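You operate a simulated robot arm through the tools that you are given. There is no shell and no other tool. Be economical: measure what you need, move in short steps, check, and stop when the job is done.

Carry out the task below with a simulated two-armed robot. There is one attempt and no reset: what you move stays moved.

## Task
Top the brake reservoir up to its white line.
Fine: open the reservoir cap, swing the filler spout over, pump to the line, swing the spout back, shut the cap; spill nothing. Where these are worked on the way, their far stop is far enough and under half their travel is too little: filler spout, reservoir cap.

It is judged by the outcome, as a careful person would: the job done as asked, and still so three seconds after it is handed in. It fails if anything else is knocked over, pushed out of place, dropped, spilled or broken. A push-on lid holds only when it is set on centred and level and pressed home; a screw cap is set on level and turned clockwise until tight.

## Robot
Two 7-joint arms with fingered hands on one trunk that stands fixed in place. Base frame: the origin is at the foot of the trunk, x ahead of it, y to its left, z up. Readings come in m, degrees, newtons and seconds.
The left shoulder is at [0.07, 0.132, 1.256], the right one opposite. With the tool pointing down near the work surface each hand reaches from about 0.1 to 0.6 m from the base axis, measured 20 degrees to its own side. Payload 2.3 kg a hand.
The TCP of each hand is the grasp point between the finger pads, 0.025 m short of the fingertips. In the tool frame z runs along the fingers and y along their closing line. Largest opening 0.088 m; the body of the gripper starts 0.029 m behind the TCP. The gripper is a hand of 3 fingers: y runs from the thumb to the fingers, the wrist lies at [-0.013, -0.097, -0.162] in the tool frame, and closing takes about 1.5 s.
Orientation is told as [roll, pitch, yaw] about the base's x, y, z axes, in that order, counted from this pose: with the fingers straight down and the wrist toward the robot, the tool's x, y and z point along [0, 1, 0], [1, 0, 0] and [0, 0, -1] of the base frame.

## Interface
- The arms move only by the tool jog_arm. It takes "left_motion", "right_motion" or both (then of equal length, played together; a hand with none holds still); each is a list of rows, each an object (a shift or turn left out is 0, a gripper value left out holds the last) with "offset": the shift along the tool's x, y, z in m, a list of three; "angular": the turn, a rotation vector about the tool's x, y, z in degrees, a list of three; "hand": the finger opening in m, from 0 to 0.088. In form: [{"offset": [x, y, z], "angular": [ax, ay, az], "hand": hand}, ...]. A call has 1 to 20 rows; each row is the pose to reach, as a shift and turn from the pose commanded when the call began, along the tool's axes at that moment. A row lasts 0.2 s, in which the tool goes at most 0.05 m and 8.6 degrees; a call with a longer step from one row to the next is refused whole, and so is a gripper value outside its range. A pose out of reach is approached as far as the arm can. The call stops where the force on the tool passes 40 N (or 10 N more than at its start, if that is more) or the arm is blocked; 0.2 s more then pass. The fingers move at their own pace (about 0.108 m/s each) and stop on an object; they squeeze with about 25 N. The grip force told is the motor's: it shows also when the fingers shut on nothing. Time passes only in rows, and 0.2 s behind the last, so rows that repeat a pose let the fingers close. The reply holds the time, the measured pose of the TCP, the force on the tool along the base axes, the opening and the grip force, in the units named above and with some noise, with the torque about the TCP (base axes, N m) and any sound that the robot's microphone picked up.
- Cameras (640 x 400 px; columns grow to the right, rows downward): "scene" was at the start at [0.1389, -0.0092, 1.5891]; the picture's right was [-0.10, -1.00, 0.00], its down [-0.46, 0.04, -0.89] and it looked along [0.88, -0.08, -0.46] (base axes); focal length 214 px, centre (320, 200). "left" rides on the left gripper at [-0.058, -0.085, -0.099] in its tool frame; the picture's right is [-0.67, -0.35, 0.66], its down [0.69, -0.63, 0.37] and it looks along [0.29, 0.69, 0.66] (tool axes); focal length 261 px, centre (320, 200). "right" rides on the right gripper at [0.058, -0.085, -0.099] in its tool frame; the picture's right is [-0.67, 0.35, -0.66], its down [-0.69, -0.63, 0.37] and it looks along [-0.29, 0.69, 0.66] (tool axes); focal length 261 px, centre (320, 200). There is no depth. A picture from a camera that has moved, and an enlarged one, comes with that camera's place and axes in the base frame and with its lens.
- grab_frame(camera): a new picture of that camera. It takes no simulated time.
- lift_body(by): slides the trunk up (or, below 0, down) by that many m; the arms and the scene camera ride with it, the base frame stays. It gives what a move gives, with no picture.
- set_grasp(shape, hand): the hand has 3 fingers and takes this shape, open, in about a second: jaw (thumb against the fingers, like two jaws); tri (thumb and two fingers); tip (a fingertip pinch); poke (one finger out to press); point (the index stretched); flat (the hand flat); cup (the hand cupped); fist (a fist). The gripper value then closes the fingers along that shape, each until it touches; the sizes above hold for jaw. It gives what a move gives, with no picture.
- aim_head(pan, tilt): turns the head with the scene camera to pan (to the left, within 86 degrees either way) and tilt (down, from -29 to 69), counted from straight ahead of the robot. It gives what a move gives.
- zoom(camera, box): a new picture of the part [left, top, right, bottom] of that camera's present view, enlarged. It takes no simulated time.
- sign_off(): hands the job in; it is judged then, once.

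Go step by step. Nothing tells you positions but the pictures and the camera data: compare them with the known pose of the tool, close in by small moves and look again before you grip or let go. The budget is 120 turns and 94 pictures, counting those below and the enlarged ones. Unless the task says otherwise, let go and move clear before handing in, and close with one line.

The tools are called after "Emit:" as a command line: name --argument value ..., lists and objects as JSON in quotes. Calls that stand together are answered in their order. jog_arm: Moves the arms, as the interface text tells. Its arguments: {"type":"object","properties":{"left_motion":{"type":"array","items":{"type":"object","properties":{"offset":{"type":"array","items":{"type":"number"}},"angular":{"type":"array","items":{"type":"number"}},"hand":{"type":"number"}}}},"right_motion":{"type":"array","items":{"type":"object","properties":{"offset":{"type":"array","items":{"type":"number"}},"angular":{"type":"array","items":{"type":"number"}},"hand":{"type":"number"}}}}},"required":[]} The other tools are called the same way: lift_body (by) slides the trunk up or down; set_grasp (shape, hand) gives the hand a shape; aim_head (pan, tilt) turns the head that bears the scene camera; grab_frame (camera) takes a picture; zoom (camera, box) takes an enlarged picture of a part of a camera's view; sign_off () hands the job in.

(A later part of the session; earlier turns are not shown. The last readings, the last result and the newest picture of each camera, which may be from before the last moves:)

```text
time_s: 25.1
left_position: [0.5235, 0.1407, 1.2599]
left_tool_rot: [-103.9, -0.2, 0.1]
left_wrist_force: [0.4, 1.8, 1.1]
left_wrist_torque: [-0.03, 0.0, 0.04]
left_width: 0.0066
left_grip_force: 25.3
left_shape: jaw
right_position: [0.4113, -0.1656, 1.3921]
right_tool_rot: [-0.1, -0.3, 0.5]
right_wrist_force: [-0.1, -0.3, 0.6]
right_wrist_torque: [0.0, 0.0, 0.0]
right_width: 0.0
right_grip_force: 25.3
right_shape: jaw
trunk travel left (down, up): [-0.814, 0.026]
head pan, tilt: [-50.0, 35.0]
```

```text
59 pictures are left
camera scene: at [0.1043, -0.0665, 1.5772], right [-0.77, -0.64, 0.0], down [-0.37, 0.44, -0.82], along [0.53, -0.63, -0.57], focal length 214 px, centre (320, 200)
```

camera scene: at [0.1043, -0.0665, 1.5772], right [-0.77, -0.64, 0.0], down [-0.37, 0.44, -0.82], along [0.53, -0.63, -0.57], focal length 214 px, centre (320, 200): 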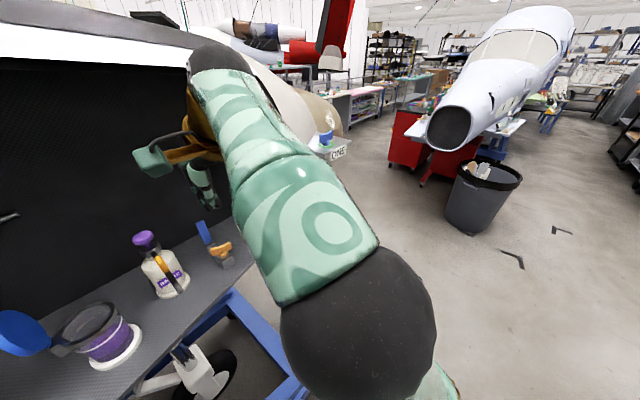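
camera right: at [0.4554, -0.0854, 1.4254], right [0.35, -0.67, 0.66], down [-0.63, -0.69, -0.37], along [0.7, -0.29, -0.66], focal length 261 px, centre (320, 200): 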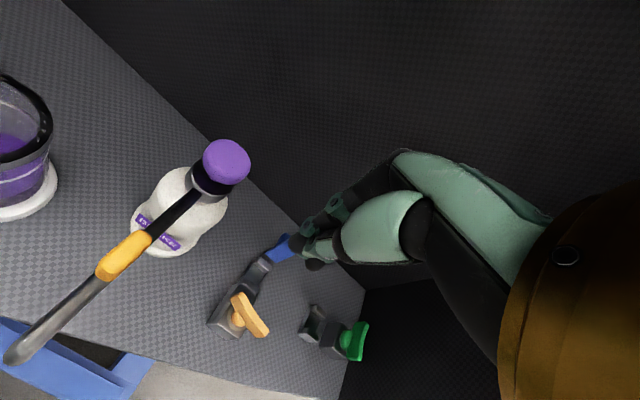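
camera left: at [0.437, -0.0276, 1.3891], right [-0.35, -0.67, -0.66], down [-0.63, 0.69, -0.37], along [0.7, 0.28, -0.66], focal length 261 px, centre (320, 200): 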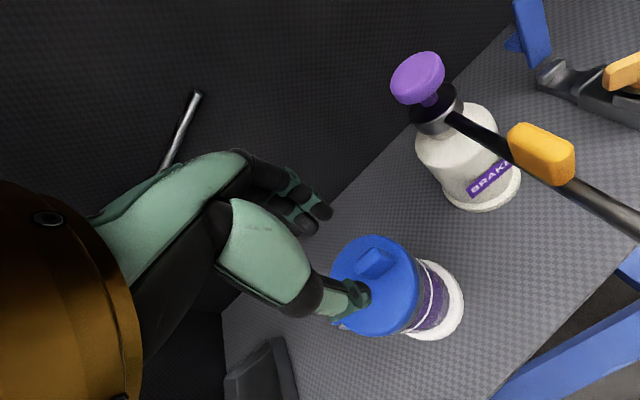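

Works now. I'll go to the pre-contact point right of the handle and aim the head back at the work.

Emit:
jog_arm --right_motion '[{"offset": [0.006, 0.022, 0.025], "hand": 0.0}, {"offset": [0.013, 0.045, 0.05], "hand": 0.0}, {"offset": [0.02, 0.067, 0.075], "hand": 0.0}, {"offset": [0.026, 0.089, 0.1], "hand": 0.0}, {"offset": [0.026, 0.089, 0.1], "hand": 0.0}]'

Emit:
aim_head --pan -5 --tilt 40

Emit:
grab_frame --camera "right"

Emit:
zoom --camera "scene" --box '[220, 120, 420, 245]'

```text
time_s: 26.3
left_position: [0.5232, 0.1392, 1.2582]
left_tool_rot: [-104.0, -0.2, 0.0]
left_wrist_force: [0.4, 0.9, 1.9]
left_wrist_torque: [-0.04, 0.0, 0.05]
left_width: 0.0062
left_grip_force: 24.5
left_shape: jaw
right_position: [0.5015, -0.1405, 1.2945]
right_tool_rot: [-0.1, -0.3, 0.5]
right_wrist_force: [0.4, -0.3, 0.3]
right_wrist_torque: [0.02, -0.02, 0.0]
right_width: 0.0
right_grip_force: 25.0
right_shape: jaw
trunk travel left (down, up): [-0.814, 0.026]
head pan, tilt: [-50.0, 35.0]
```

```text
time_s: 27.4
left_position: [0.5236, 0.1381, 1.2605]
left_tool_rot: [-104.0, -0.2, 0.0]
left_wrist_force: [-0.3, 1.1, 1.7]
left_wrist_torque: [-0.02, -0.04, 0.05]
left_width: 0.0064
left_grip_force: 25.2
left_shape: jaw
right_position: [0.501, -0.1401, 1.2937]
right_tool_rot: [-0.1, -0.3, 0.4]
right_wrist_force: [0.4, -1.1, -0.2]
right_wrist_torque: [-0.02, -0.04, 0.01]
right_width: 0.0
right_grip_force: 25.3
right_shape: jaw
trunk travel left (down, up): [-0.814, 0.026]
head pan, tilt: [-5.0, 40.0]
```

```text
58 pictures are left
camera right: at [0.4149, -0.0825, 1.392], right [0.35, -0.67, 0.66], down [-0.62, -0.69, -0.37], along [0.7, -0.28, -0.66], focal length 261 px, centre (320, 200)
```

right: 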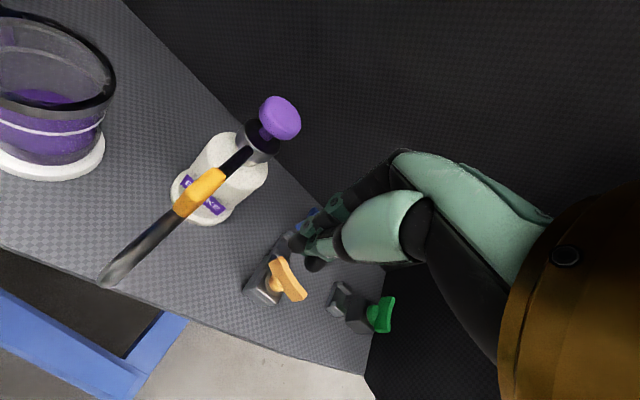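

```text
3.20 times, centred on (320, 182) of scene
camera zoom: at [0.1324, -0.0071, 1.5695], right [-0.09, -1.0, 0.0], down [-0.64, 0.06, -0.77], along [0.76, -0.07, -0.64], focal length 686 px, centre (320, 256)
```

zoom: 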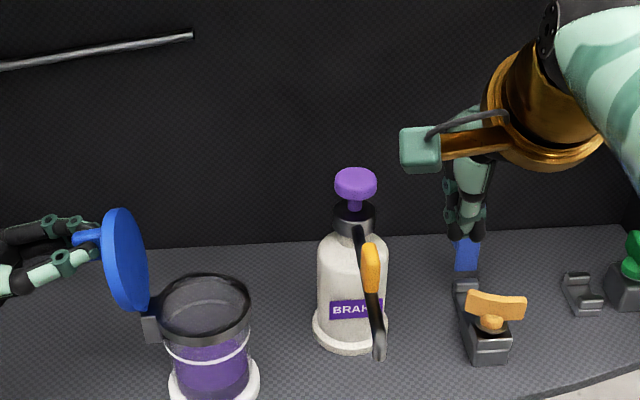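

The handle estimate holds and the spout now points at the robot, at about 180°. The reservoir lies at about 120° from the bottle axis. I'll lower the closed fingers and push the handle to about 150°.

Emit:
jog_arm --right_motion '[{"offset": [0, 0, 0.02], "hand": 0.0}, {"offset": [0.0, 0, 0.037], "hand": 0.0}, {"offset": [0.02, -0.001, 0.037], "hand": 0.0}, {"offset": [0.039, -0.001, 0.037], "hand": 0.0}, {"offset": [0.047, -0.003, 0.037], "hand": 0.0}, {"offset": [0.055, -0.004, 0.037], "hand": 0.0}, {"offset": [0.063, -0.005, 0.037], "hand": 0.0}, {"offset": [0.071, -0.005, 0.037], "hand": 0.0}]'

Emit:
grab_frame --camera "right"

Emit:
zoom --camera "scene" --box '[220, 120, 420, 245]'

```text
time_s: 29.2
left_position: [0.5226, 0.1367, 1.2593]
left_tool_rot: [-104.0, -0.2, 0.0]
left_wrist_force: [0.6, 2.1, 3.1]
left_wrist_torque: [-0.04, -0.04, 0.05]
left_width: 0.0062
left_grip_force: 25.2
left_shape: jaw
right_position: [0.4964, -0.0683, 1.2555]
right_tool_rot: [-0.1, -0.2, 0.4]
right_wrist_force: [-0.4, -1.1, 0.0]
right_wrist_torque: [-0.01, 0.01, -0.04]
right_width: 0.0
right_grip_force: 24.6
right_shape: jaw
trunk travel left (down, up): [-0.814, 0.026]
head pan, tilt: [-5.0, 40.0]
```

```text
56 pictures are left
camera right: at [0.4103, -0.0119, 1.3546], right [0.35, -0.67, 0.66], down [-0.62, -0.69, -0.37], along [0.7, -0.28, -0.66], focal length 261 px, centre (320, 200)
```

right: 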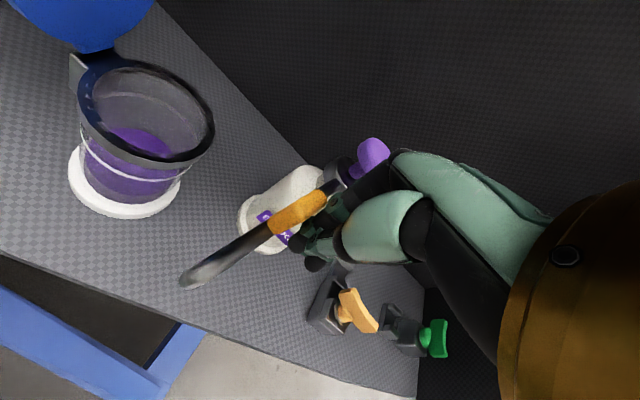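

```text
3.20 times, centred on (320, 182) of scene
camera zoom: at [0.1324, -0.0073, 1.5695], right [-0.09, -1.0, 0.0], down [-0.64, 0.06, -0.77], along [0.76, -0.07, -0.64], focal length 686 px, centre (320, 256)
```

zoom: 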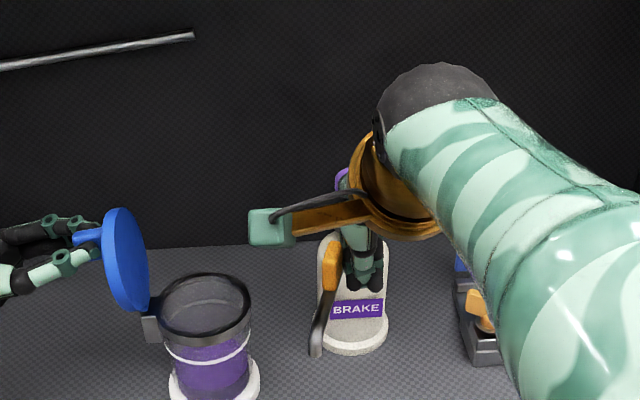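

The spout moves easily. I'll continue along the arc.

Emit:
jog_arm --right_motion '[{"offset": [0.008, 0.001, 0], "hand": 0.0}, {"offset": [0.0155, 0.0025, 0], "hand": 0.0}, {"offset": [0.023, 0.005, 0], "hand": 0.0}, {"offset": [0.031, 0.0075, 0], "hand": 0.0}, {"offset": [0.038, 0.011, 0], "hand": 0.0}, {"offset": [0.045, 0.015, 0.0], "hand": 0.0}]'

Emit:
grab_frame --camera "right"

Emit:
zoom --camera "scene" --box '[220, 120, 420, 245]'

```text
time_s: 30.6
left_position: [0.5234, 0.139, 1.2597]
left_tool_rot: [-104.1, -0.1, -0.1]
left_wrist_force: [0.6, 0.8, 1.6]
left_wrist_torque: [-0.07, -0.01, 0.02]
left_width: 0.0064
left_grip_force: 24.9
left_shape: jaw
right_position: [0.5127, -0.0325, 1.2646]
right_tool_rot: [1.7, -0.6, -0.8]
right_wrist_force: [0.4, -0.2, 0.4]
right_wrist_torque: [-0.03, 0.0, 0.0]
right_width: 0.0
right_grip_force: 25.2
right_shape: jaw
trunk travel left (down, up): [-0.814, 0.026]
head pan, tilt: [-5.0, 40.0]
```

```text
54 pictures are left
camera right: at [0.4279, 0.0228, 1.3645], right [0.33, -0.69, 0.64], down [-0.63, -0.67, -0.39], along [0.7, -0.27, -0.66], focal length 261 px, centre (320, 200)
```

right: 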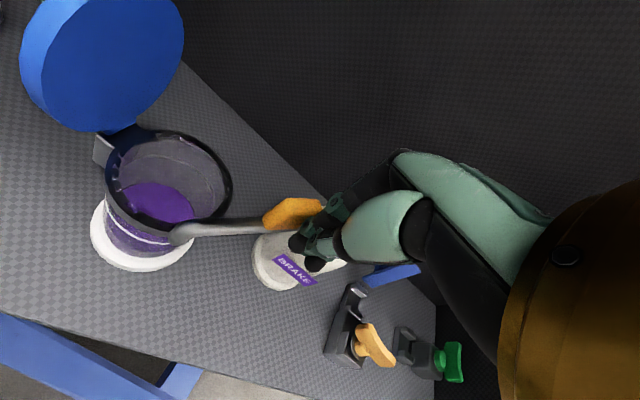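

```text
3.20 times, centred on (320, 182) of scene
camera zoom: at [0.1324, -0.0073, 1.5696], right [-0.09, -1.0, 0.0], down [-0.64, 0.06, -0.77], along [0.76, -0.07, -0.64], focal length 686 px, centre (320, 256)
```

zoom: 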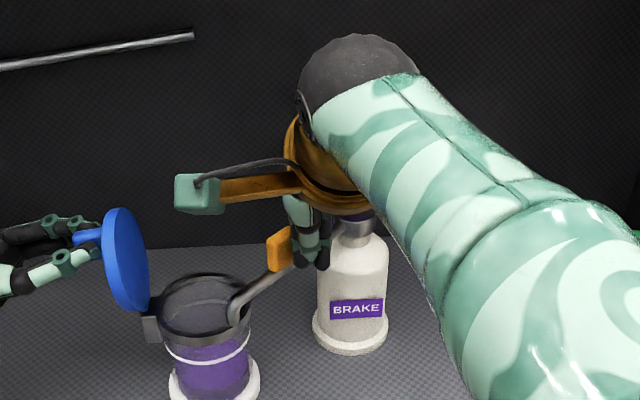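

The tool stopped a little short. I'll look closely at the spout tip against the rim.

Emit:
zoom --camera "right" --box '[80, 110, 360, 290]'

Emit:
zoom --camera "scene" --box '[260, 175, 350, 250]'

```text
2.22 times, centred on (220, 200) of right
camera zoom: at [0.4279, 0.0228, 1.3645], right [0.33, -0.69, 0.64], down [-0.63, -0.67, -0.39], along [0.7, -0.27, -0.66], focal length 579 px, centre (542, 200)
```

zoom: 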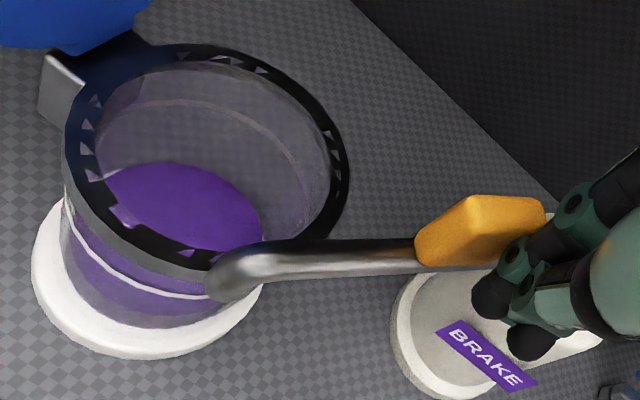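

```text
5.33 times, centred on (305, 212) of scene
camera zoom: at [0.1324, -0.0073, 1.5696], right [-0.09, -1.0, 0.0], down [-0.64, 0.06, -0.77], along [0.76, -0.07, -0.64], focal length 1144 px, centre (400, 133)
```

zoom: 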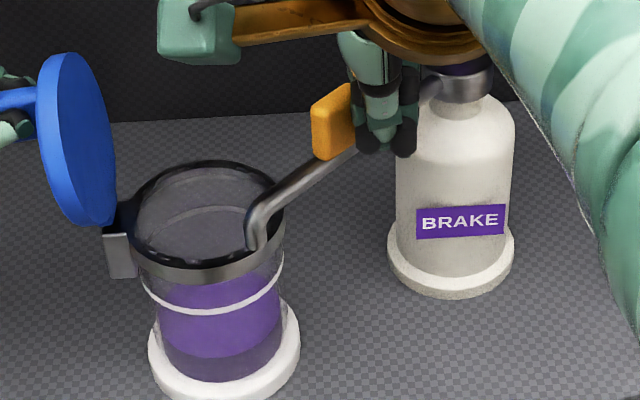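

The tip is just above the rim's edge and needs about 15° more. I'll push on gently.

Emit:
jog_arm --right_motion '[{"offset": [0.004, 0.004, 0], "hand": 0.0}, {"offset": [0.008, 0.008, 0], "hand": 0.0}, {"offset": [0.012, 0.013, 0], "hand": 0.0}, {"offset": [0.012, 0.013, 0], "hand": 0.0}]'

Emit:
grab_frame --camera "right"

Emit:
zoom --camera "scene" --box '[250, 120, 400, 245]'

```text
time_s: 31.6
left_position: [0.5241, 0.1392, 1.2587]
left_tool_rot: [-104.0, -0.2, 0.1]
left_wrist_force: [1.1, 0.9, 2.4]
left_wrist_torque: [-0.01, 0.0, 0.06]
left_width: 0.0064
left_grip_force: 25.6
left_shape: jaw
right_position: [0.5266, -0.0216, 1.2574]
right_tool_rot: [0.9, 0.0, -0.8]
right_wrist_force: [-0.5, 0.0, 0.8]
right_wrist_torque: [-0.04, 0.03, -0.01]
right_width: 0.0
right_grip_force: 24.6
right_shape: jaw
trunk travel left (down, up): [-0.814, 0.026]
head pan, tilt: [-5.0, 40.0]
```

```text
50 pictures are left
camera right: at [0.442, 0.0361, 1.3577], right [0.34, -0.68, 0.64], down [-0.64, -0.67, -0.38], along [0.69, -0.28, -0.66], focal length 261 px, centre (320, 200)
```

right: 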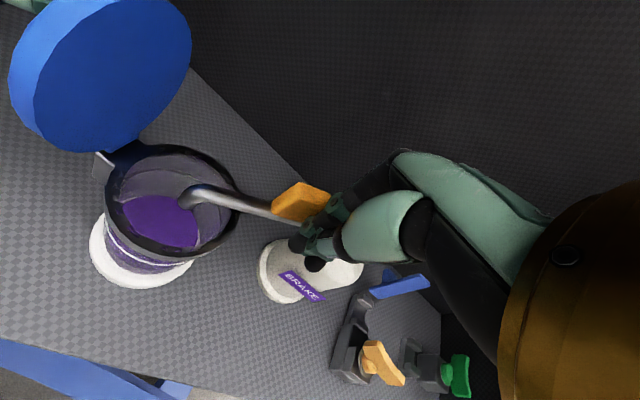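

```text
3.20 times, centred on (325, 182) of scene
camera zoom: at [0.1324, -0.0073, 1.5695], right [-0.09, -1.0, 0.0], down [-0.64, 0.06, -0.77], along [0.76, -0.07, -0.64], focal length 686 px, centre (304, 256)
```

zoom: 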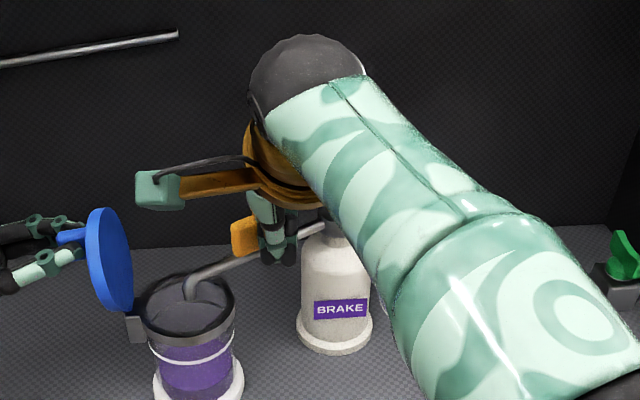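

The spout tip is centred over the open reservoir. I'll back off, rise, and go above the purple knob.

Emit:
jog_arm --right_motion '[{"offset": [-0.01, -0.015, 0], "hand": 0.0}, {"offset": [-0.025, -0.025, -0.01], "hand": 0.0}, {"offset": [-0.03, -0.025, -0.05], "hand": 0.0}, {"offset": [-0.035, -0.01, -0.07], "hand": 0.0}, {"offset": [-0.045, 0.02, -0.07], "hand": 0.0}, {"offset": [-0.053, 0.05, -0.065], "hand": 0.0}, {"offset": [-0.053, 0.059, -0.065], "hand": 0.0}]'

Emit:
grab_frame --camera "right"

Emit:
zoom --camera "scene" --box '[240, 80, 420, 245]'

```text
time_s: 33.2
left_position: [0.5244, 0.1379, 1.26]
left_tool_rot: [-104.0, -0.2, 0.0]
left_wrist_force: [1.2, 0.9, 2.0]
left_wrist_torque: [-0.07, -0.05, 0.03]
left_width: 0.0064
left_grip_force: 24.8
left_shape: jaw
right_position: [0.5429, -0.0731, 1.3059]
right_tool_rot: [-0.2, -0.2, 0.4]
right_wrist_force: [0.3, 0.2, -0.6]
right_wrist_torque: [0.01, 0.02, -0.02]
right_width: 0.0001
right_grip_force: 25.1
right_shape: jaw
right hand out of reach, approached as far as the arm can: row 5, 6, 7
trunk travel left (down, up): [-0.814, 0.026]
head pan, tilt: [-5.0, 40.0]
```

```text
48 pictures are left
camera right: at [0.4571, -0.0167, 1.405], right [0.35, -0.67, 0.66], down [-0.62, -0.69, -0.37], along [0.7, -0.28, -0.66], focal length 261 px, centre (320, 200)
```

right: 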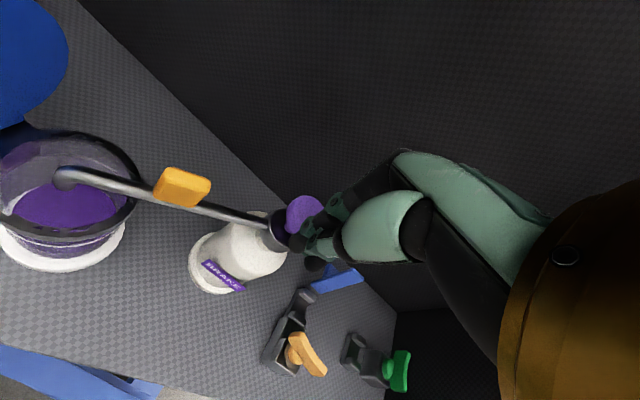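

```text
2.42 times, centred on (330, 162) of scene
camera zoom: at [0.1327, -0.0073, 1.5695], right [-0.09, -1.0, 0.0], down [-0.64, 0.06, -0.77], along [0.76, -0.07, -0.64], focal length 520 px, centre (296, 291)
```

zoom: 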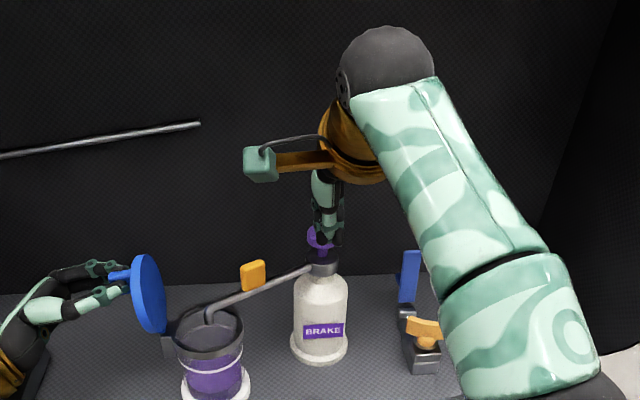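

Pointing straight down, the hand is at its reach limit short of the knob. I'll tilt the fingers forward about 28° to gain reach and move over the knob.

Emit:
jog_arm --right_motion '[{"offset": [0, 0, 0], "angular": [-8, 0, 0], "hand": 0.0}, {"offset": [0, 0.008, 0], "angular": [-16, 0, 0], "hand": 0.0}, {"offset": [-0.001, 0.016, -0.003], "angular": [-22, 0, 0], "hand": 0.0}, {"offset": [-0.002, 0.025, -0.005], "angular": [-28, 0, 0], "hand": 0.0}, {"offset": [-0.002, 0.032, -0.005], "angular": [-28, 0, 0], "hand": 0.0}]'

Emit:
grab_frame --camera "right"

Emit:
zoom --camera "scene" --box '[260, 100, 400, 210]'

```text
time_s: 34.4
left_position: [0.5229, 0.1385, 1.2591]
left_tool_rot: [-104.0, -0.2, 0.1]
left_wrist_force: [0.5, -0.2, 2.4]
left_wrist_torque: [-0.01, -0.02, 0.04]
left_width: 0.0064
left_grip_force: 24.8
left_shape: jaw
right_position: [0.5737, -0.0743, 1.3099]
right_tool_rot: [0.0, -28.5, 0.5]
right_wrist_force: [-0.5, 0.1, -0.1]
right_wrist_torque: [0.0, 0.04, 0.03]
right_width: 0.0003
right_grip_force: 24.7
right_shape: jaw
right hand out of reach, approached as far as the arm can: row 1
trunk travel left (down, up): [-0.814, 0.026]
head pan, tilt: [-5.0, 40.0]
```

```text
46 pictures are left
camera right: at [0.452, -0.0178, 1.3577], right [0.0, -0.67, 0.74], down [-0.38, -0.69, -0.62], along [0.93, -0.28, -0.25], focal length 261 px, centre (320, 200)
```

right: 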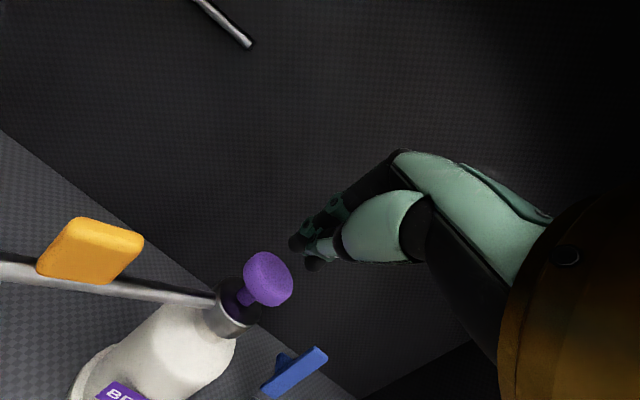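

```text
3.64 times, centred on (330, 155) of scene
camera zoom: at [0.1327, -0.0071, 1.5695], right [-0.09, -1.0, 0.0], down [-0.64, 0.06, -0.77], along [0.76, -0.07, -0.64], focal length 780 px, centre (284, 364)
```

zoom: 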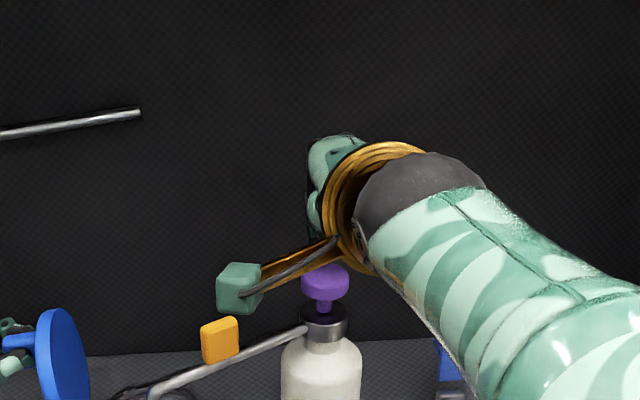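

The fingertips are right over the knob. I'll take a baseline of the level, then press in small amounts.

Emit:
zoom --camera "scene" --box '[260, 190, 330, 250]'

Emit:
jog_arm --right_motion '[{"offset": [0, -0.0048, 0.0088], "hand": 0.0}, {"offset": [0, -0.0086, 0.0158], "hand": 0.0}, {"offset": [0, -0.0105, 0.0193], "hand": 0.0}, {"offset": [0, -0.0124, 0.0229], "hand": 0.0}]'

Emit:
grab_frame --camera "right"

Emit:
zoom --camera "scene" --box '[260, 190, 330, 250]'

```text
6.67 times, centred on (295, 220) of scene
camera zoom: at [0.1327, -0.0071, 1.5695], right [-0.09, -1.0, 0.0], down [-0.64, 0.06, -0.77], along [0.76, -0.07, -0.64], focal length 1430 px, centre (487, 67)
```

zoom: 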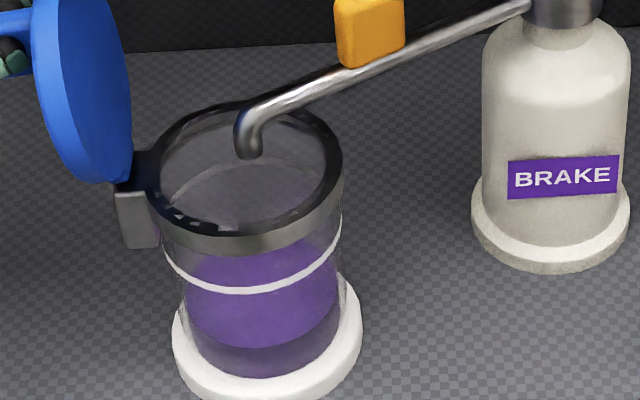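

```text
time_s: 35.4
left_position: [0.5231, 0.139, 1.2606]
left_tool_rot: [-104.0, -0.2, 0.0]
left_wrist_force: [2.0, 0.2, 1.5]
left_wrist_torque: [-0.03, -0.01, 0.08]
left_width: 0.0063
left_grip_force: 24.8
left_shape: jaw
right_position: [0.5752, -0.0758, 1.2851]
right_tool_rot: [0.2, -28.4, 0.2]
right_wrist_force: [-0.6, 1.9, 3.3]
right_wrist_torque: [0.01, -0.03, 0.03]
right_width: 0.0
right_grip_force: 25.1
right_shape: jaw
trunk travel left (down, up): [-0.814, 0.026]
head pan, tilt: [-5.0, 40.0]
heard: click
```

```text
43 pictures are left
camera right: at [0.4522, -0.0183, 1.3327], right [0.0, -0.67, 0.74], down [-0.38, -0.69, -0.62], along [0.93, -0.28, -0.25], focal length 261 px, centre (320, 200)
```

right: 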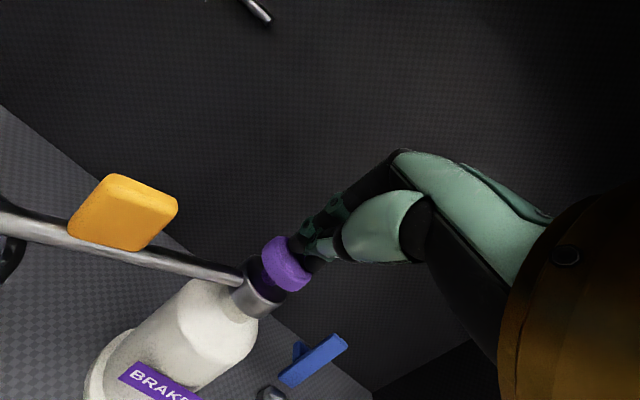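

```text
6.67 times, centred on (295, 220) of scene
camera zoom: at [0.1327, -0.0068, 1.5696], right [-0.09, -1.0, 0.0], down [-0.64, 0.06, -0.77], along [0.76, -0.07, -0.64], focal length 1430 px, centre (487, 67)
```

zoom: 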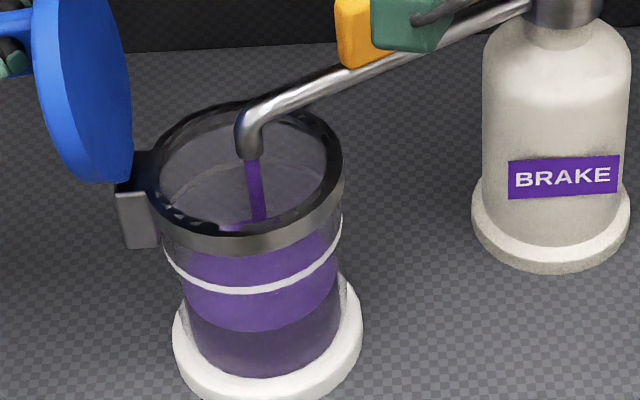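

A click and a stream came. The bright ellipse is the liquid surface, now below the line. I'll release and see how much one stroke adds.

Emit:
jog_arm --right_motion '[{"offset": [0, 0.006, -0.011], "hand": 0.0}, {"offset": [0, 0.0124, -0.0229], "hand": 0.0}]'

Emit:
zoom --camera "scene" --box '[260, 190, 330, 250]'

```text
time_s: 36.0
left_position: [0.5224, 0.139, 1.2602]
left_tool_rot: [-103.9, -0.2, 0.0]
left_wrist_force: [0.0, -0.2, 1.6]
left_wrist_torque: [-0.01, -0.02, 0.03]
left_width: 0.0066
left_grip_force: 24.4
left_shape: jaw
right_position: [0.5738, -0.0726, 1.3105]
right_tool_rot: [-0.1, -28.2, 0.5]
right_wrist_force: [-0.6, -0.3, -0.5]
right_wrist_torque: [0.0, 0.01, 0.0]
right_width: 0.0
right_grip_force: 25.1
right_shape: jaw
trunk travel left (down, up): [-0.814, 0.026]
head pan, tilt: [-5.0, 40.0]
```

```text
6.67 times, centred on (295, 220) of scene
camera zoom: at [0.1328, -0.007, 1.5695], right [-0.09, -1.0, 0.0], down [-0.64, 0.06, -0.77], along [0.76, -0.07, -0.64], focal length 1430 px, centre (487, 67)
```

zoom: 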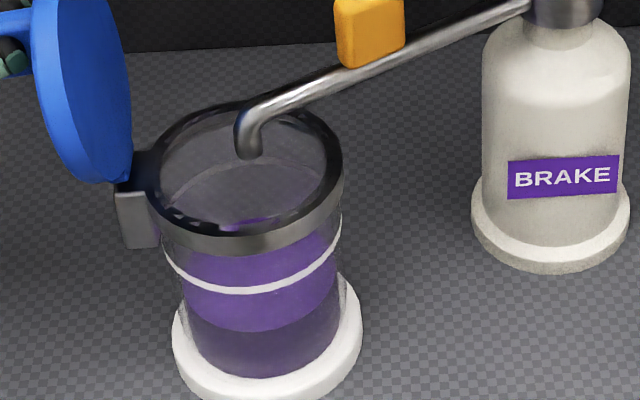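

One stroke raised the front edge of the surface by about 15 px, with about 40 px left to the line. Second stroke, press and release.

Emit:
jog_arm --right_motion '[{"offset": [0, -0.0048, 0.0088], "hand": 0.0}, {"offset": [0, -0.0086, 0.0158], "hand": 0.0}, {"offset": [0, -0.0105, 0.0193], "hand": 0.0}, {"offset": [0, -0.0124, 0.0229], "hand": 0.0}, {"offset": [0, -0.0124, 0.0229], "hand": 0.0}, {"offset": [0, -0.0066, 0.012], "hand": 0.0}, {"offset": [0, 0, 0], "hand": 0.0}, {"offset": [0, 0, 0], "hand": 0.0}]'

Emit:
zoom --camera "scene" --box '[270, 205, 310, 240]'

```text
time_s: 37.8
left_position: [0.5243, 0.1396, 1.2604]
left_tool_rot: [-104.0, -0.2, 0.0]
left_wrist_force: [0.2, 1.7, 1.8]
left_wrist_torque: [-0.02, 0.01, 0.05]
left_width: 0.0062
left_grip_force: 25.3
left_shape: jaw
right_position: [0.575, -0.0731, 1.31]
right_tool_rot: [-0.1, -28.2, 0.5]
right_wrist_force: [0.1, -0.1, -0.4]
right_wrist_torque: [0.05, 0.02, -0.02]
right_width: 0.0
right_grip_force: 25.7
right_shape: jaw
trunk travel left (down, up): [-0.814, 0.026]
head pan, tilt: [-5.0, 40.0]
heard: click
```

```text
11.43 times, centred on (290, 222) of scene
camera zoom: at [0.1328, -0.0069, 1.5695], right [-0.09, -1.0, 0.0], down [-0.64, 0.06, -0.77], along [0.76, -0.07, -0.64], focal length 2451 px, centre (663, -57)
```

zoom: 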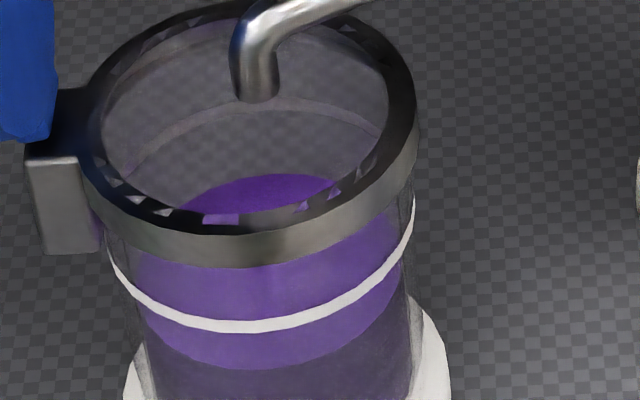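

Roughly two strokes remain. Third stroke.

Emit:
jog_arm --right_motion '[{"offset": [0, -0.0048, 0.0088], "hand": 0.0}, {"offset": [0, -0.0086, 0.0158], "hand": 0.0}, {"offset": [0, -0.0105, 0.0193], "hand": 0.0}, {"offset": [0, -0.0124, 0.0229], "hand": 0.0}, {"offset": [0, -0.0124, 0.0229], "hand": 0.0}, {"offset": [0, -0.0066, 0.012], "hand": 0.0}, {"offset": [0, 0, 0], "hand": 0.0}, {"offset": [0, 0, 0], "hand": 0.0}]'

Emit:
zoom --camera "scene" --box '[270, 205, 310, 240]'

```text
time_s: 39.6
left_position: [0.5233, 0.1388, 1.2593]
left_tool_rot: [-104.0, -0.3, 0.0]
left_wrist_force: [-0.4, 1.5, 1.7]
left_wrist_torque: [-0.05, -0.03, 0.06]
left_width: 0.0063
left_grip_force: 24.7
left_shape: jaw
right_position: [0.5745, -0.0748, 1.3113]
right_tool_rot: [-0.2, -28.2, 0.5]
right_wrist_force: [-0.5, -0.3, -0.1]
right_wrist_torque: [0.01, 0.0, -0.01]
right_width: 0.0
right_grip_force: 25.4
right_shape: jaw
trunk travel left (down, up): [-0.814, 0.026]
head pan, tilt: [-5.0, 40.0]
heard: click
```

```text
11.43 times, centred on (290, 222) of scene
camera zoom: at [0.1328, -0.007, 1.5695], right [-0.09, -1.0, 0.0], down [-0.64, 0.06, -0.77], along [0.76, -0.07, -0.64], focal length 2451 px, centre (663, -57)
```

zoom: 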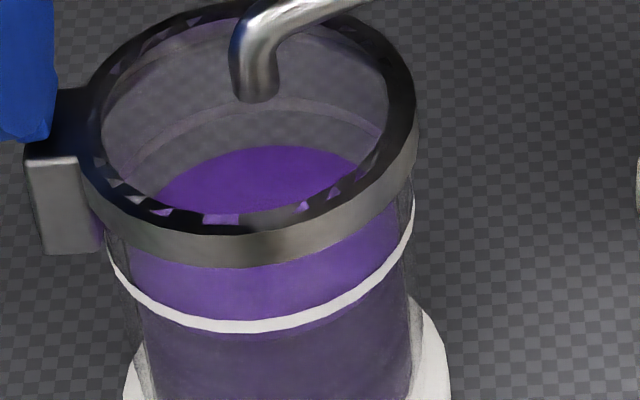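

Comparing the ellipse centres, exactly one more stroke is needed. Fourth stroke.

Emit:
jog_arm --right_motion '[{"offset": [0, -0.0048, 0.0088], "hand": 0.0}, {"offset": [0, -0.0086, 0.0158], "hand": 0.0}, {"offset": [0, -0.0105, 0.0193], "hand": 0.0}, {"offset": [0, -0.0124, 0.0229], "hand": 0.0}, {"offset": [0, -0.0124, 0.0229], "hand": 0.0}, {"offset": [0, -0.0066, 0.012], "hand": 0.0}, {"offset": [0, 0, 0], "hand": 0.0}, {"offset": [0, 0, 0], "hand": 0.0}]'

Emit:
zoom --camera "scene" --box '[270, 205, 310, 240]'

```text
time_s: 41.4
left_position: [0.5234, 0.1387, 1.2589]
left_tool_rot: [-104.0, -0.1, 0.1]
left_wrist_force: [0.7, 1.0, 0.9]
left_wrist_torque: [-0.03, -0.01, 0.03]
left_width: 0.0063
left_grip_force: 25.1
left_shape: jaw
right_position: [0.5743, -0.0732, 1.3101]
right_tool_rot: [-0.2, -28.1, 0.5]
right_wrist_force: [0.1, -0.4, 0.8]
right_wrist_torque: [0.01, 0.0, -0.06]
right_width: 0.0001
right_grip_force: 25.6
right_shape: jaw
trunk travel left (down, up): [-0.814, 0.026]
head pan, tilt: [-5.0, 40.0]
heard: click
```

```text
11.43 times, centred on (290, 222) of scene
camera zoom: at [0.1328, -0.0069, 1.5695], right [-0.09, -1.0, 0.0], down [-0.64, 0.06, -0.77], along [0.76, -0.07, -0.64], focal length 2451 px, centre (663, -57)
```

zoom: 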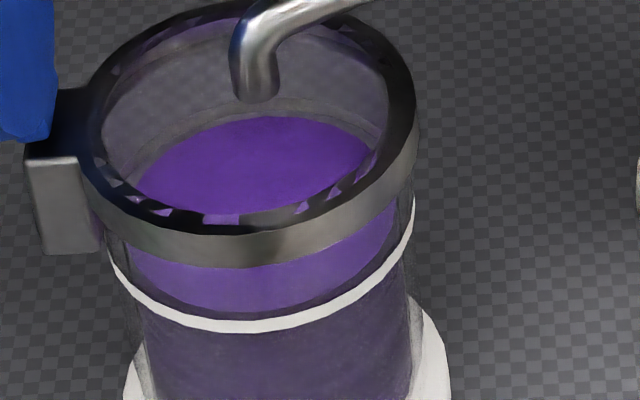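

The surface is at the line by the ellipse centres (212 against 214). Next I'll move the hand over to the far side of the spout handle to swing it back.

Emit:
jog_arm --right_motion '[{"offset": [0.03, 0, -0.005], "hand": 0.0}, {"offset": [0.06, 0, -0.005], "hand": 0.0}, {"offset": [0.09, 0, -0.005], "hand": 0.0}, {"offset": [0.097, 0, 0], "hand": 0.0}, {"offset": [0.097, 0, 0], "hand": 0.0}]'

Emit:
grab_frame --camera "right"

Emit:
zoom --camera "scene" --box '[250, 110, 390, 245]'

```text
time_s: 42.6
left_position: [0.5234, 0.1401, 1.2595]
left_tool_rot: [-104.0, -0.2, 0.0]
left_wrist_force: [0.2, 1.5, 1.1]
left_wrist_torque: [0.02, -0.06, 0.01]
left_width: 0.0062
left_grip_force: 24.7
left_shape: jaw
right_position: [0.5791, 0.0117, 1.3166]
right_tool_rot: [1.6, -28.3, -1.6]
right_wrist_force: [0.2, -0.2, -0.2]
right_wrist_torque: [-0.02, -0.03, 0.02]
right_width: 0.0
right_grip_force: 25.1
right_shape: jaw
trunk travel left (down, up): [-0.814, 0.026]
head pan, tilt: [-5.0, 40.0]
```

```text
37 pictures are left
camera right: at [0.4571, 0.0696, 1.3639], right [-0.01, -0.69, 0.73], down [-0.39, -0.67, -0.64], along [0.92, -0.29, -0.26], focal length 261 px, centre (320, 200)
```

right: 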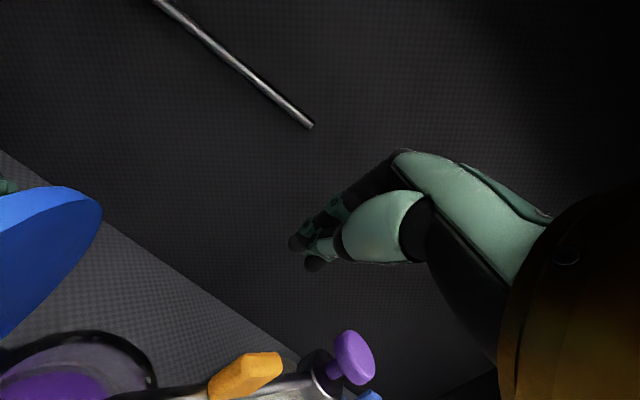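

```text
2.96 times, centred on (320, 178) of scene
camera zoom: at [0.1327, -0.007, 1.5695], right [-0.09, -1.0, 0.0], down [-0.64, 0.06, -0.77], along [0.76, -0.07, -0.64], focal length 636 px, centre (320, 267)
```

zoom: 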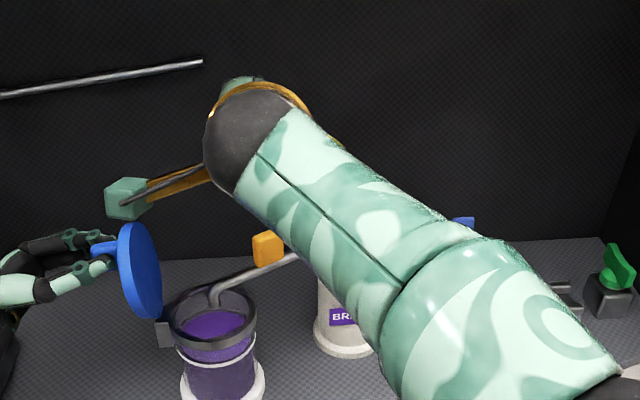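

The fingers are beyond the handle on the far side. I'll lower them behind the spout.

Emit:
jog_arm --right_motion '[{"offset": [0.004, -0.0095, 0.0176], "hand": 0.0}, {"offset": [0.006, -0.019, 0.0352], "hand": 0.0}, {"offset": [0.006, -0.0267, 0.0492], "hand": 0.0}, {"offset": [0.006, -0.0286, 0.0527], "hand": 0.0}]'

Emit:
grab_frame --camera "right"

Emit:
zoom --camera "scene" --box '[250, 110, 390, 245]'

```text
time_s: 43.6
left_position: [0.5233, 0.1382, 1.2593]
left_tool_rot: [-104.0, -0.2, 0.1]
left_wrist_force: [0.4, 1.1, 2.1]
left_wrist_torque: [-0.03, -0.02, 0.01]
left_width: 0.0063
left_grip_force: 25.2
left_shape: jaw
right_position: [0.5765, 0.0206, 1.2535]
right_tool_rot: [0.9, -28.2, -1.0]
right_wrist_force: [-0.9, 0.0, 0.5]
right_wrist_torque: [0.03, 0.02, 0.04]
right_width: 0.0
right_grip_force: 24.7
right_shape: jaw
trunk travel left (down, up): [-0.814, 0.026]
head pan, tilt: [-5.0, 40.0]
```

```text
35 pictures are left
camera right: at [0.4557, 0.0784, 1.3014], right [-0.01, -0.68, 0.73], down [-0.39, -0.67, -0.63], along [0.92, -0.29, -0.26], focal length 261 px, centre (320, 200)
```

right: 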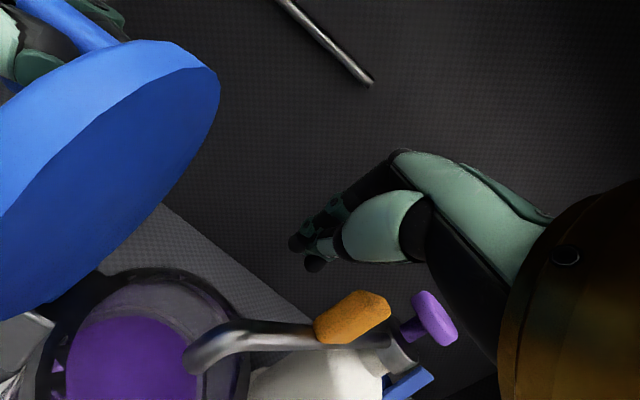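

```text
2.96 times, centred on (320, 178) of scene
camera zoom: at [0.1328, -0.0069, 1.5695], right [-0.09, -1.0, 0.0], down [-0.64, 0.06, -0.77], along [0.76, -0.07, -0.64], focal length 636 px, centre (320, 267)
```

zoom: 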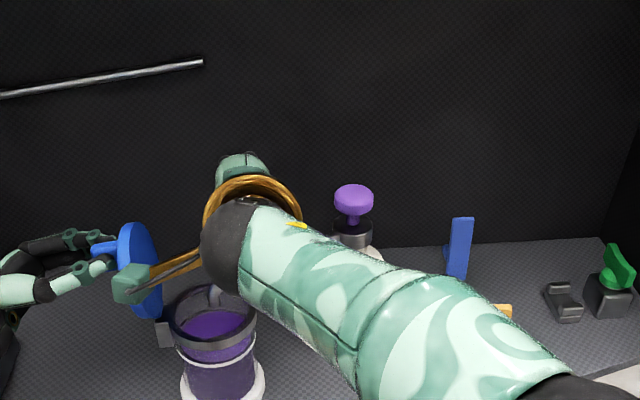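

The fingers are behind the handle. I'll pull it back along the arc, first half.

Emit:
jog_arm --right_motion '[{"offset": [-0.0066, -0.0101, -0.0055], "hand": 0.0}, {"offset": [-0.009, -0.0168, -0.0091], "hand": 0.0}, {"offset": [-0.0115, -0.0235, -0.0127], "hand": 0.0}, {"offset": [-0.0153, -0.0297, -0.0161], "hand": 0.0}, {"offset": [-0.0191, -0.0358, -0.0194], "hand": 0.0}, {"offset": [-0.0241, -0.0413, -0.0224], "hand": 0.0}, {"offset": [-0.0291, -0.0468, -0.0254], "hand": 0.0}]'

Emit:
grab_frame --camera "right"

Emit:
zoom --camera "scene" --box '[250, 110, 390, 245]'

```text
time_s: 45.2
left_position: [0.5236, 0.1379, 1.2591]
left_tool_rot: [-103.9, -0.1, 0.0]
left_wrist_force: [0.0, 1.4, 1.8]
left_wrist_torque: [-0.04, -0.04, 0.06]
left_width: 0.0064
left_grip_force: 24.7
left_shape: jaw
right_position: [0.5235, -0.0066, 1.2565]
right_tool_rot: [1.4, -28.3, -1.2]
right_wrist_force: [0.8, -0.6, -0.3]
right_wrist_torque: [-0.02, -0.01, -0.02]
right_width: 0.0001
right_grip_force: 24.8
right_shape: jaw
trunk travel left (down, up): [-0.814, 0.026]
head pan, tilt: [-5.0, 40.0]
```

```text
33 pictures are left
camera right: at [0.4018, 0.0498, 1.304], right [-0.01, -0.69, 0.73], down [-0.39, -0.67, -0.64], along [0.92, -0.29, -0.26], focal length 261 px, centre (320, 200)
```

right: 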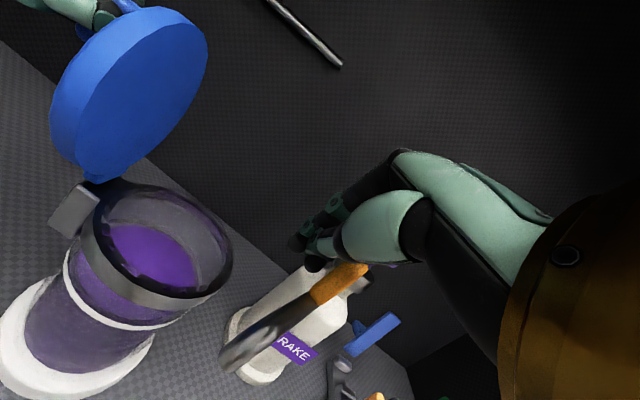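

```text
2.96 times, centred on (320, 178) of scene
camera zoom: at [0.1327, -0.007, 1.5695], right [-0.09, -1.0, 0.0], down [-0.64, 0.06, -0.77], along [0.76, -0.07, -0.64], focal length 636 px, centre (320, 267)
```

zoom: 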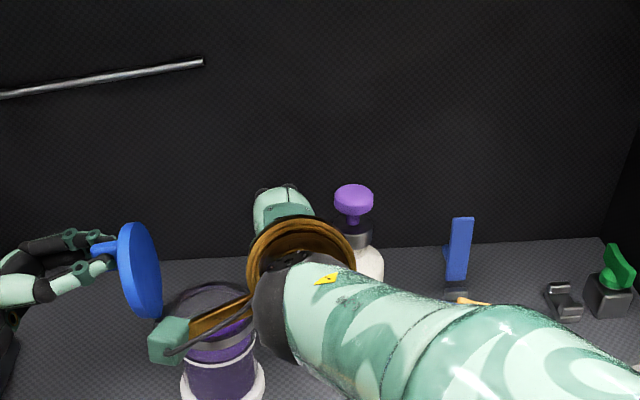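

Swinging back fine. Second half.

Emit:
jog_arm --right_motion '[{"offset": [-0.006, -0.0047, -0.0026], "hand": 0.0}, {"offset": [-0.012, -0.0093, -0.0051], "hand": 0.0}, {"offset": [-0.019, -0.013, -0.0071], "hand": 0.0}, {"offset": [-0.0256, -0.0167, -0.0091], "hand": 0.0}, {"offset": [-0.033, -0.0193, -0.0105], "hand": 0.0}, {"offset": [-0.0405, -0.0218, -0.0118], "hand": 0.0}]'

Emit:
grab_frame --camera "right"

Emit:
zoom --camera "scene" --box '[250, 110, 390, 245]'

```text
time_s: 46.6
left_position: [0.5232, 0.1391, 1.2592]
left_tool_rot: [-104.0, -0.2, 0.0]
left_wrist_force: [0.2, 0.9, 0.7]
left_wrist_torque: [-0.04, -0.03, 0.03]
left_width: 0.0063
left_grip_force: 24.9
left_shape: jaw
right_position: [0.4963, -0.041, 1.2522]
right_tool_rot: [-0.2, -28.2, 0.6]
right_wrist_force: [0.1, 0.8, -0.1]
right_wrist_torque: [-0.02, -0.04, 0.03]
right_width: 0.0001
right_grip_force: 25.3
right_shape: jaw
trunk travel left (down, up): [-0.814, 0.026]
head pan, tilt: [-5.0, 40.0]
```

```text
31 pictures are left
camera right: at [0.3735, 0.0156, 1.2981], right [0.0, -0.67, 0.74], down [-0.38, -0.69, -0.62], along [0.93, -0.28, -0.25], focal length 261 px, centre (320, 200)
```

right: 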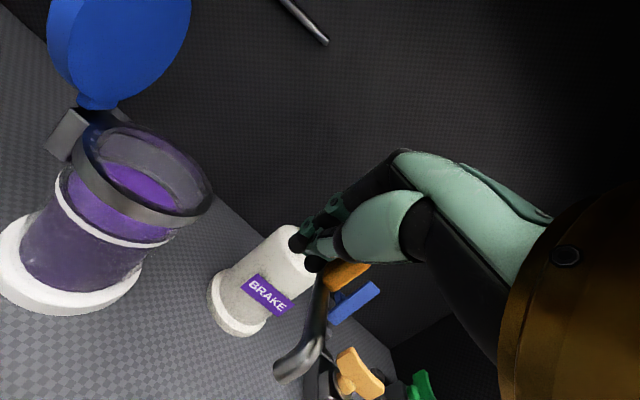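

```text
2.96 times, centred on (320, 178) of scene
camera zoom: at [0.1327, -0.0071, 1.5695], right [-0.09, -1.0, 0.0], down [-0.64, 0.06, -0.77], along [0.76, -0.07, -0.64], focal length 636 px, centre (320, 267)
```

zoom: 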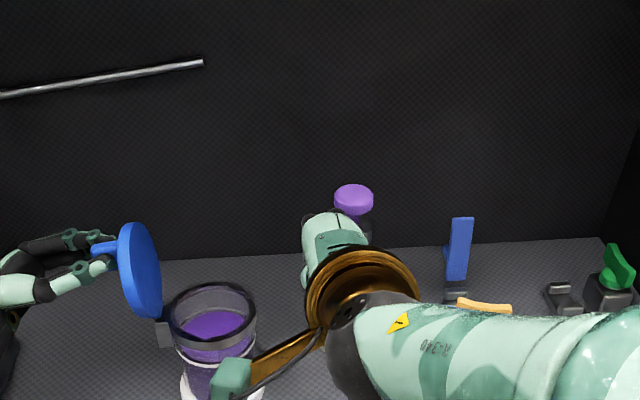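

Nearly back; I'll nudge a bit more and watch for a stop.

Emit:
jog_arm --right_motion '[{"offset": [-0.004, 0, 0], "hand": 0.0}, {"offset": [-0.008, 0, 0], "hand": 0.0}, {"offset": [-0.011, 0, 0.0], "hand": 0.0}]'

Emit:
jog_arm --right_motion '[{"offset": [0.01, 0, 0], "hand": 0.0}, {"offset": [0.02, 0, -0.01], "hand": 0.0}, {"offset": [0.03, -0.01, -0.05], "hand": 0.0}, {"offset": [0.02, -0.02, -0.09], "hand": 0.0}]'

Emit:
grab_frame --camera "right"

Emit:
zoom --camera "scene" --box '[250, 110, 390, 245]'

```text
time_s: 47.4
left_position: [0.5235, 0.1389, 1.2602]
left_tool_rot: [-103.9, -0.2, 0.0]
left_wrist_force: [0.1, 0.9, 0.7]
left_wrist_torque: [-0.02, -0.02, 0.04]
left_width: 0.0065
left_grip_force: 24.8
left_shape: jaw
right_position: [0.4963, -0.0528, 1.2516]
right_tool_rot: [-0.1, -28.4, 0.5]
right_wrist_force: [-0.2, 0.8, 0.7]
right_wrist_torque: [0.0, 0.01, 0.02]
right_width: 0.0
right_grip_force: 25.0
right_shape: jaw
trunk travel left (down, up): [-0.814, 0.026]
head pan, tilt: [-5.0, 40.0]
```

```text
time_s: 48.4
left_position: [0.5236, 0.1365, 1.2601]
left_tool_rot: [-104.0, -0.2, -0.1]
left_wrist_force: [1.4, 2.2, 3.8]
left_wrist_torque: [-0.04, -0.04, 0.04]
left_width: 0.0063
left_grip_force: 24.8
left_shape: jaw
right_position: [0.4345, -0.0345, 1.3208]
right_tool_rot: [0.0, -28.4, 0.5]
right_wrist_force: [-0.5, -0.8, -0.2]
right_wrist_torque: [0.0, -0.01, 0.04]
right_width: 0.0
right_grip_force: 25.2
right_shape: jaw
trunk travel left (down, up): [-0.814, 0.026]
head pan, tilt: [-5.0, 40.0]
```

```text
29 pictures are left
camera right: at [0.3121, 0.0219, 1.3683], right [0.0, -0.67, 0.74], down [-0.38, -0.69, -0.62], along [0.93, -0.28, -0.25], focal length 261 px, centre (320, 200)
```

right: 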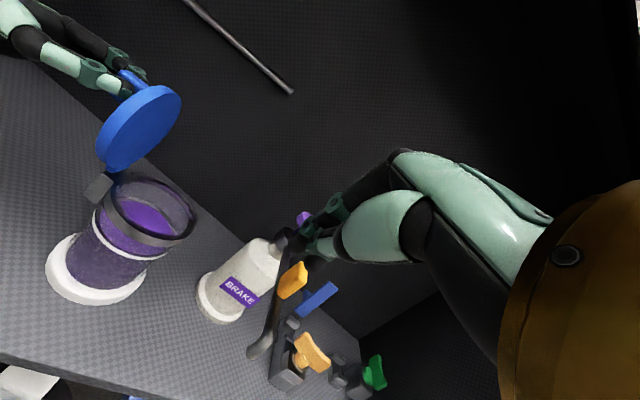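

```text
2.96 times, centred on (320, 178) of scene
camera zoom: at [0.1325, -0.0101, 1.5695], right [-0.09, -1.0, 0.0], down [-0.64, 0.06, -0.77], along [0.76, -0.07, -0.64], focal length 636 px, centre (320, 267)
```

zoom: 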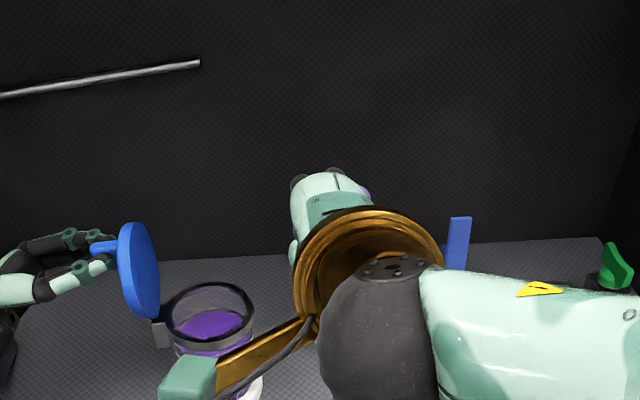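

Clearing the right arm out of the way to see the scene.

Emit:
jog_arm --right_motion '[{"offset": [0, -0.008, -0.045]}, {"offset": [-0.03, -0.015, -0.08]}, {"offset": [-0.07, -0.02, -0.1]}, {"offset": [-0.11, -0.0226, -0.126]}, {"offset": [-0.155, -0.0226, -0.126]}, {"offset": [-0.2, -0.0226, -0.126]}]'

Emit:
zoom --camera "scene" --box '[240, 120, 400, 245]'

```text
time_s: 49.8
left_position: [0.5229, 0.1367, 1.26]
left_tool_rot: [-104.0, -0.2, 0.0]
left_wrist_force: [1.9, 1.5, 2.4]
left_wrist_torque: [-0.06, -0.01, 0.07]
left_width: 0.0065
left_grip_force: 25.2
left_shape: jaw
right_position: [0.3567, -0.2345, 1.4217]
right_tool_rot: [-0.2, -28.4, 0.4]
right_wrist_force: [-1.0, -0.1, 0.1]
right_wrist_torque: [-0.01, -0.01, 0.01]
right_width: 0.0
right_grip_force: 25.1
right_shape: jaw
trunk travel left (down, up): [-0.814, 0.026]
head pan, tilt: [-5.0, 40.0]
```

```text
3.20 times, centred on (320, 182) of scene
camera zoom: at [0.1326, -0.0091, 1.5696], right [-0.09, -1.0, 0.0], down [-0.64, 0.06, -0.77], along [0.76, -0.07, -0.64], focal length 686 px, centre (320, 256)
```

zoom: 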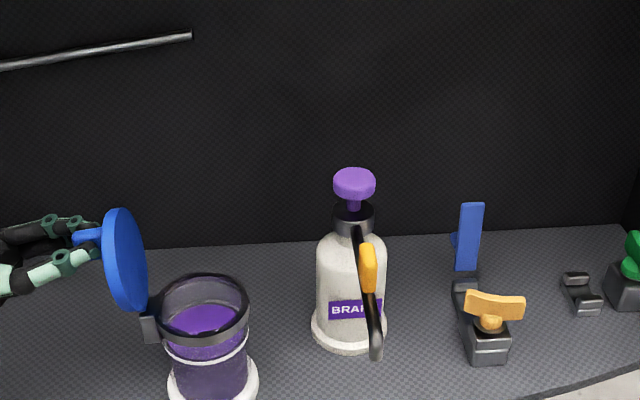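

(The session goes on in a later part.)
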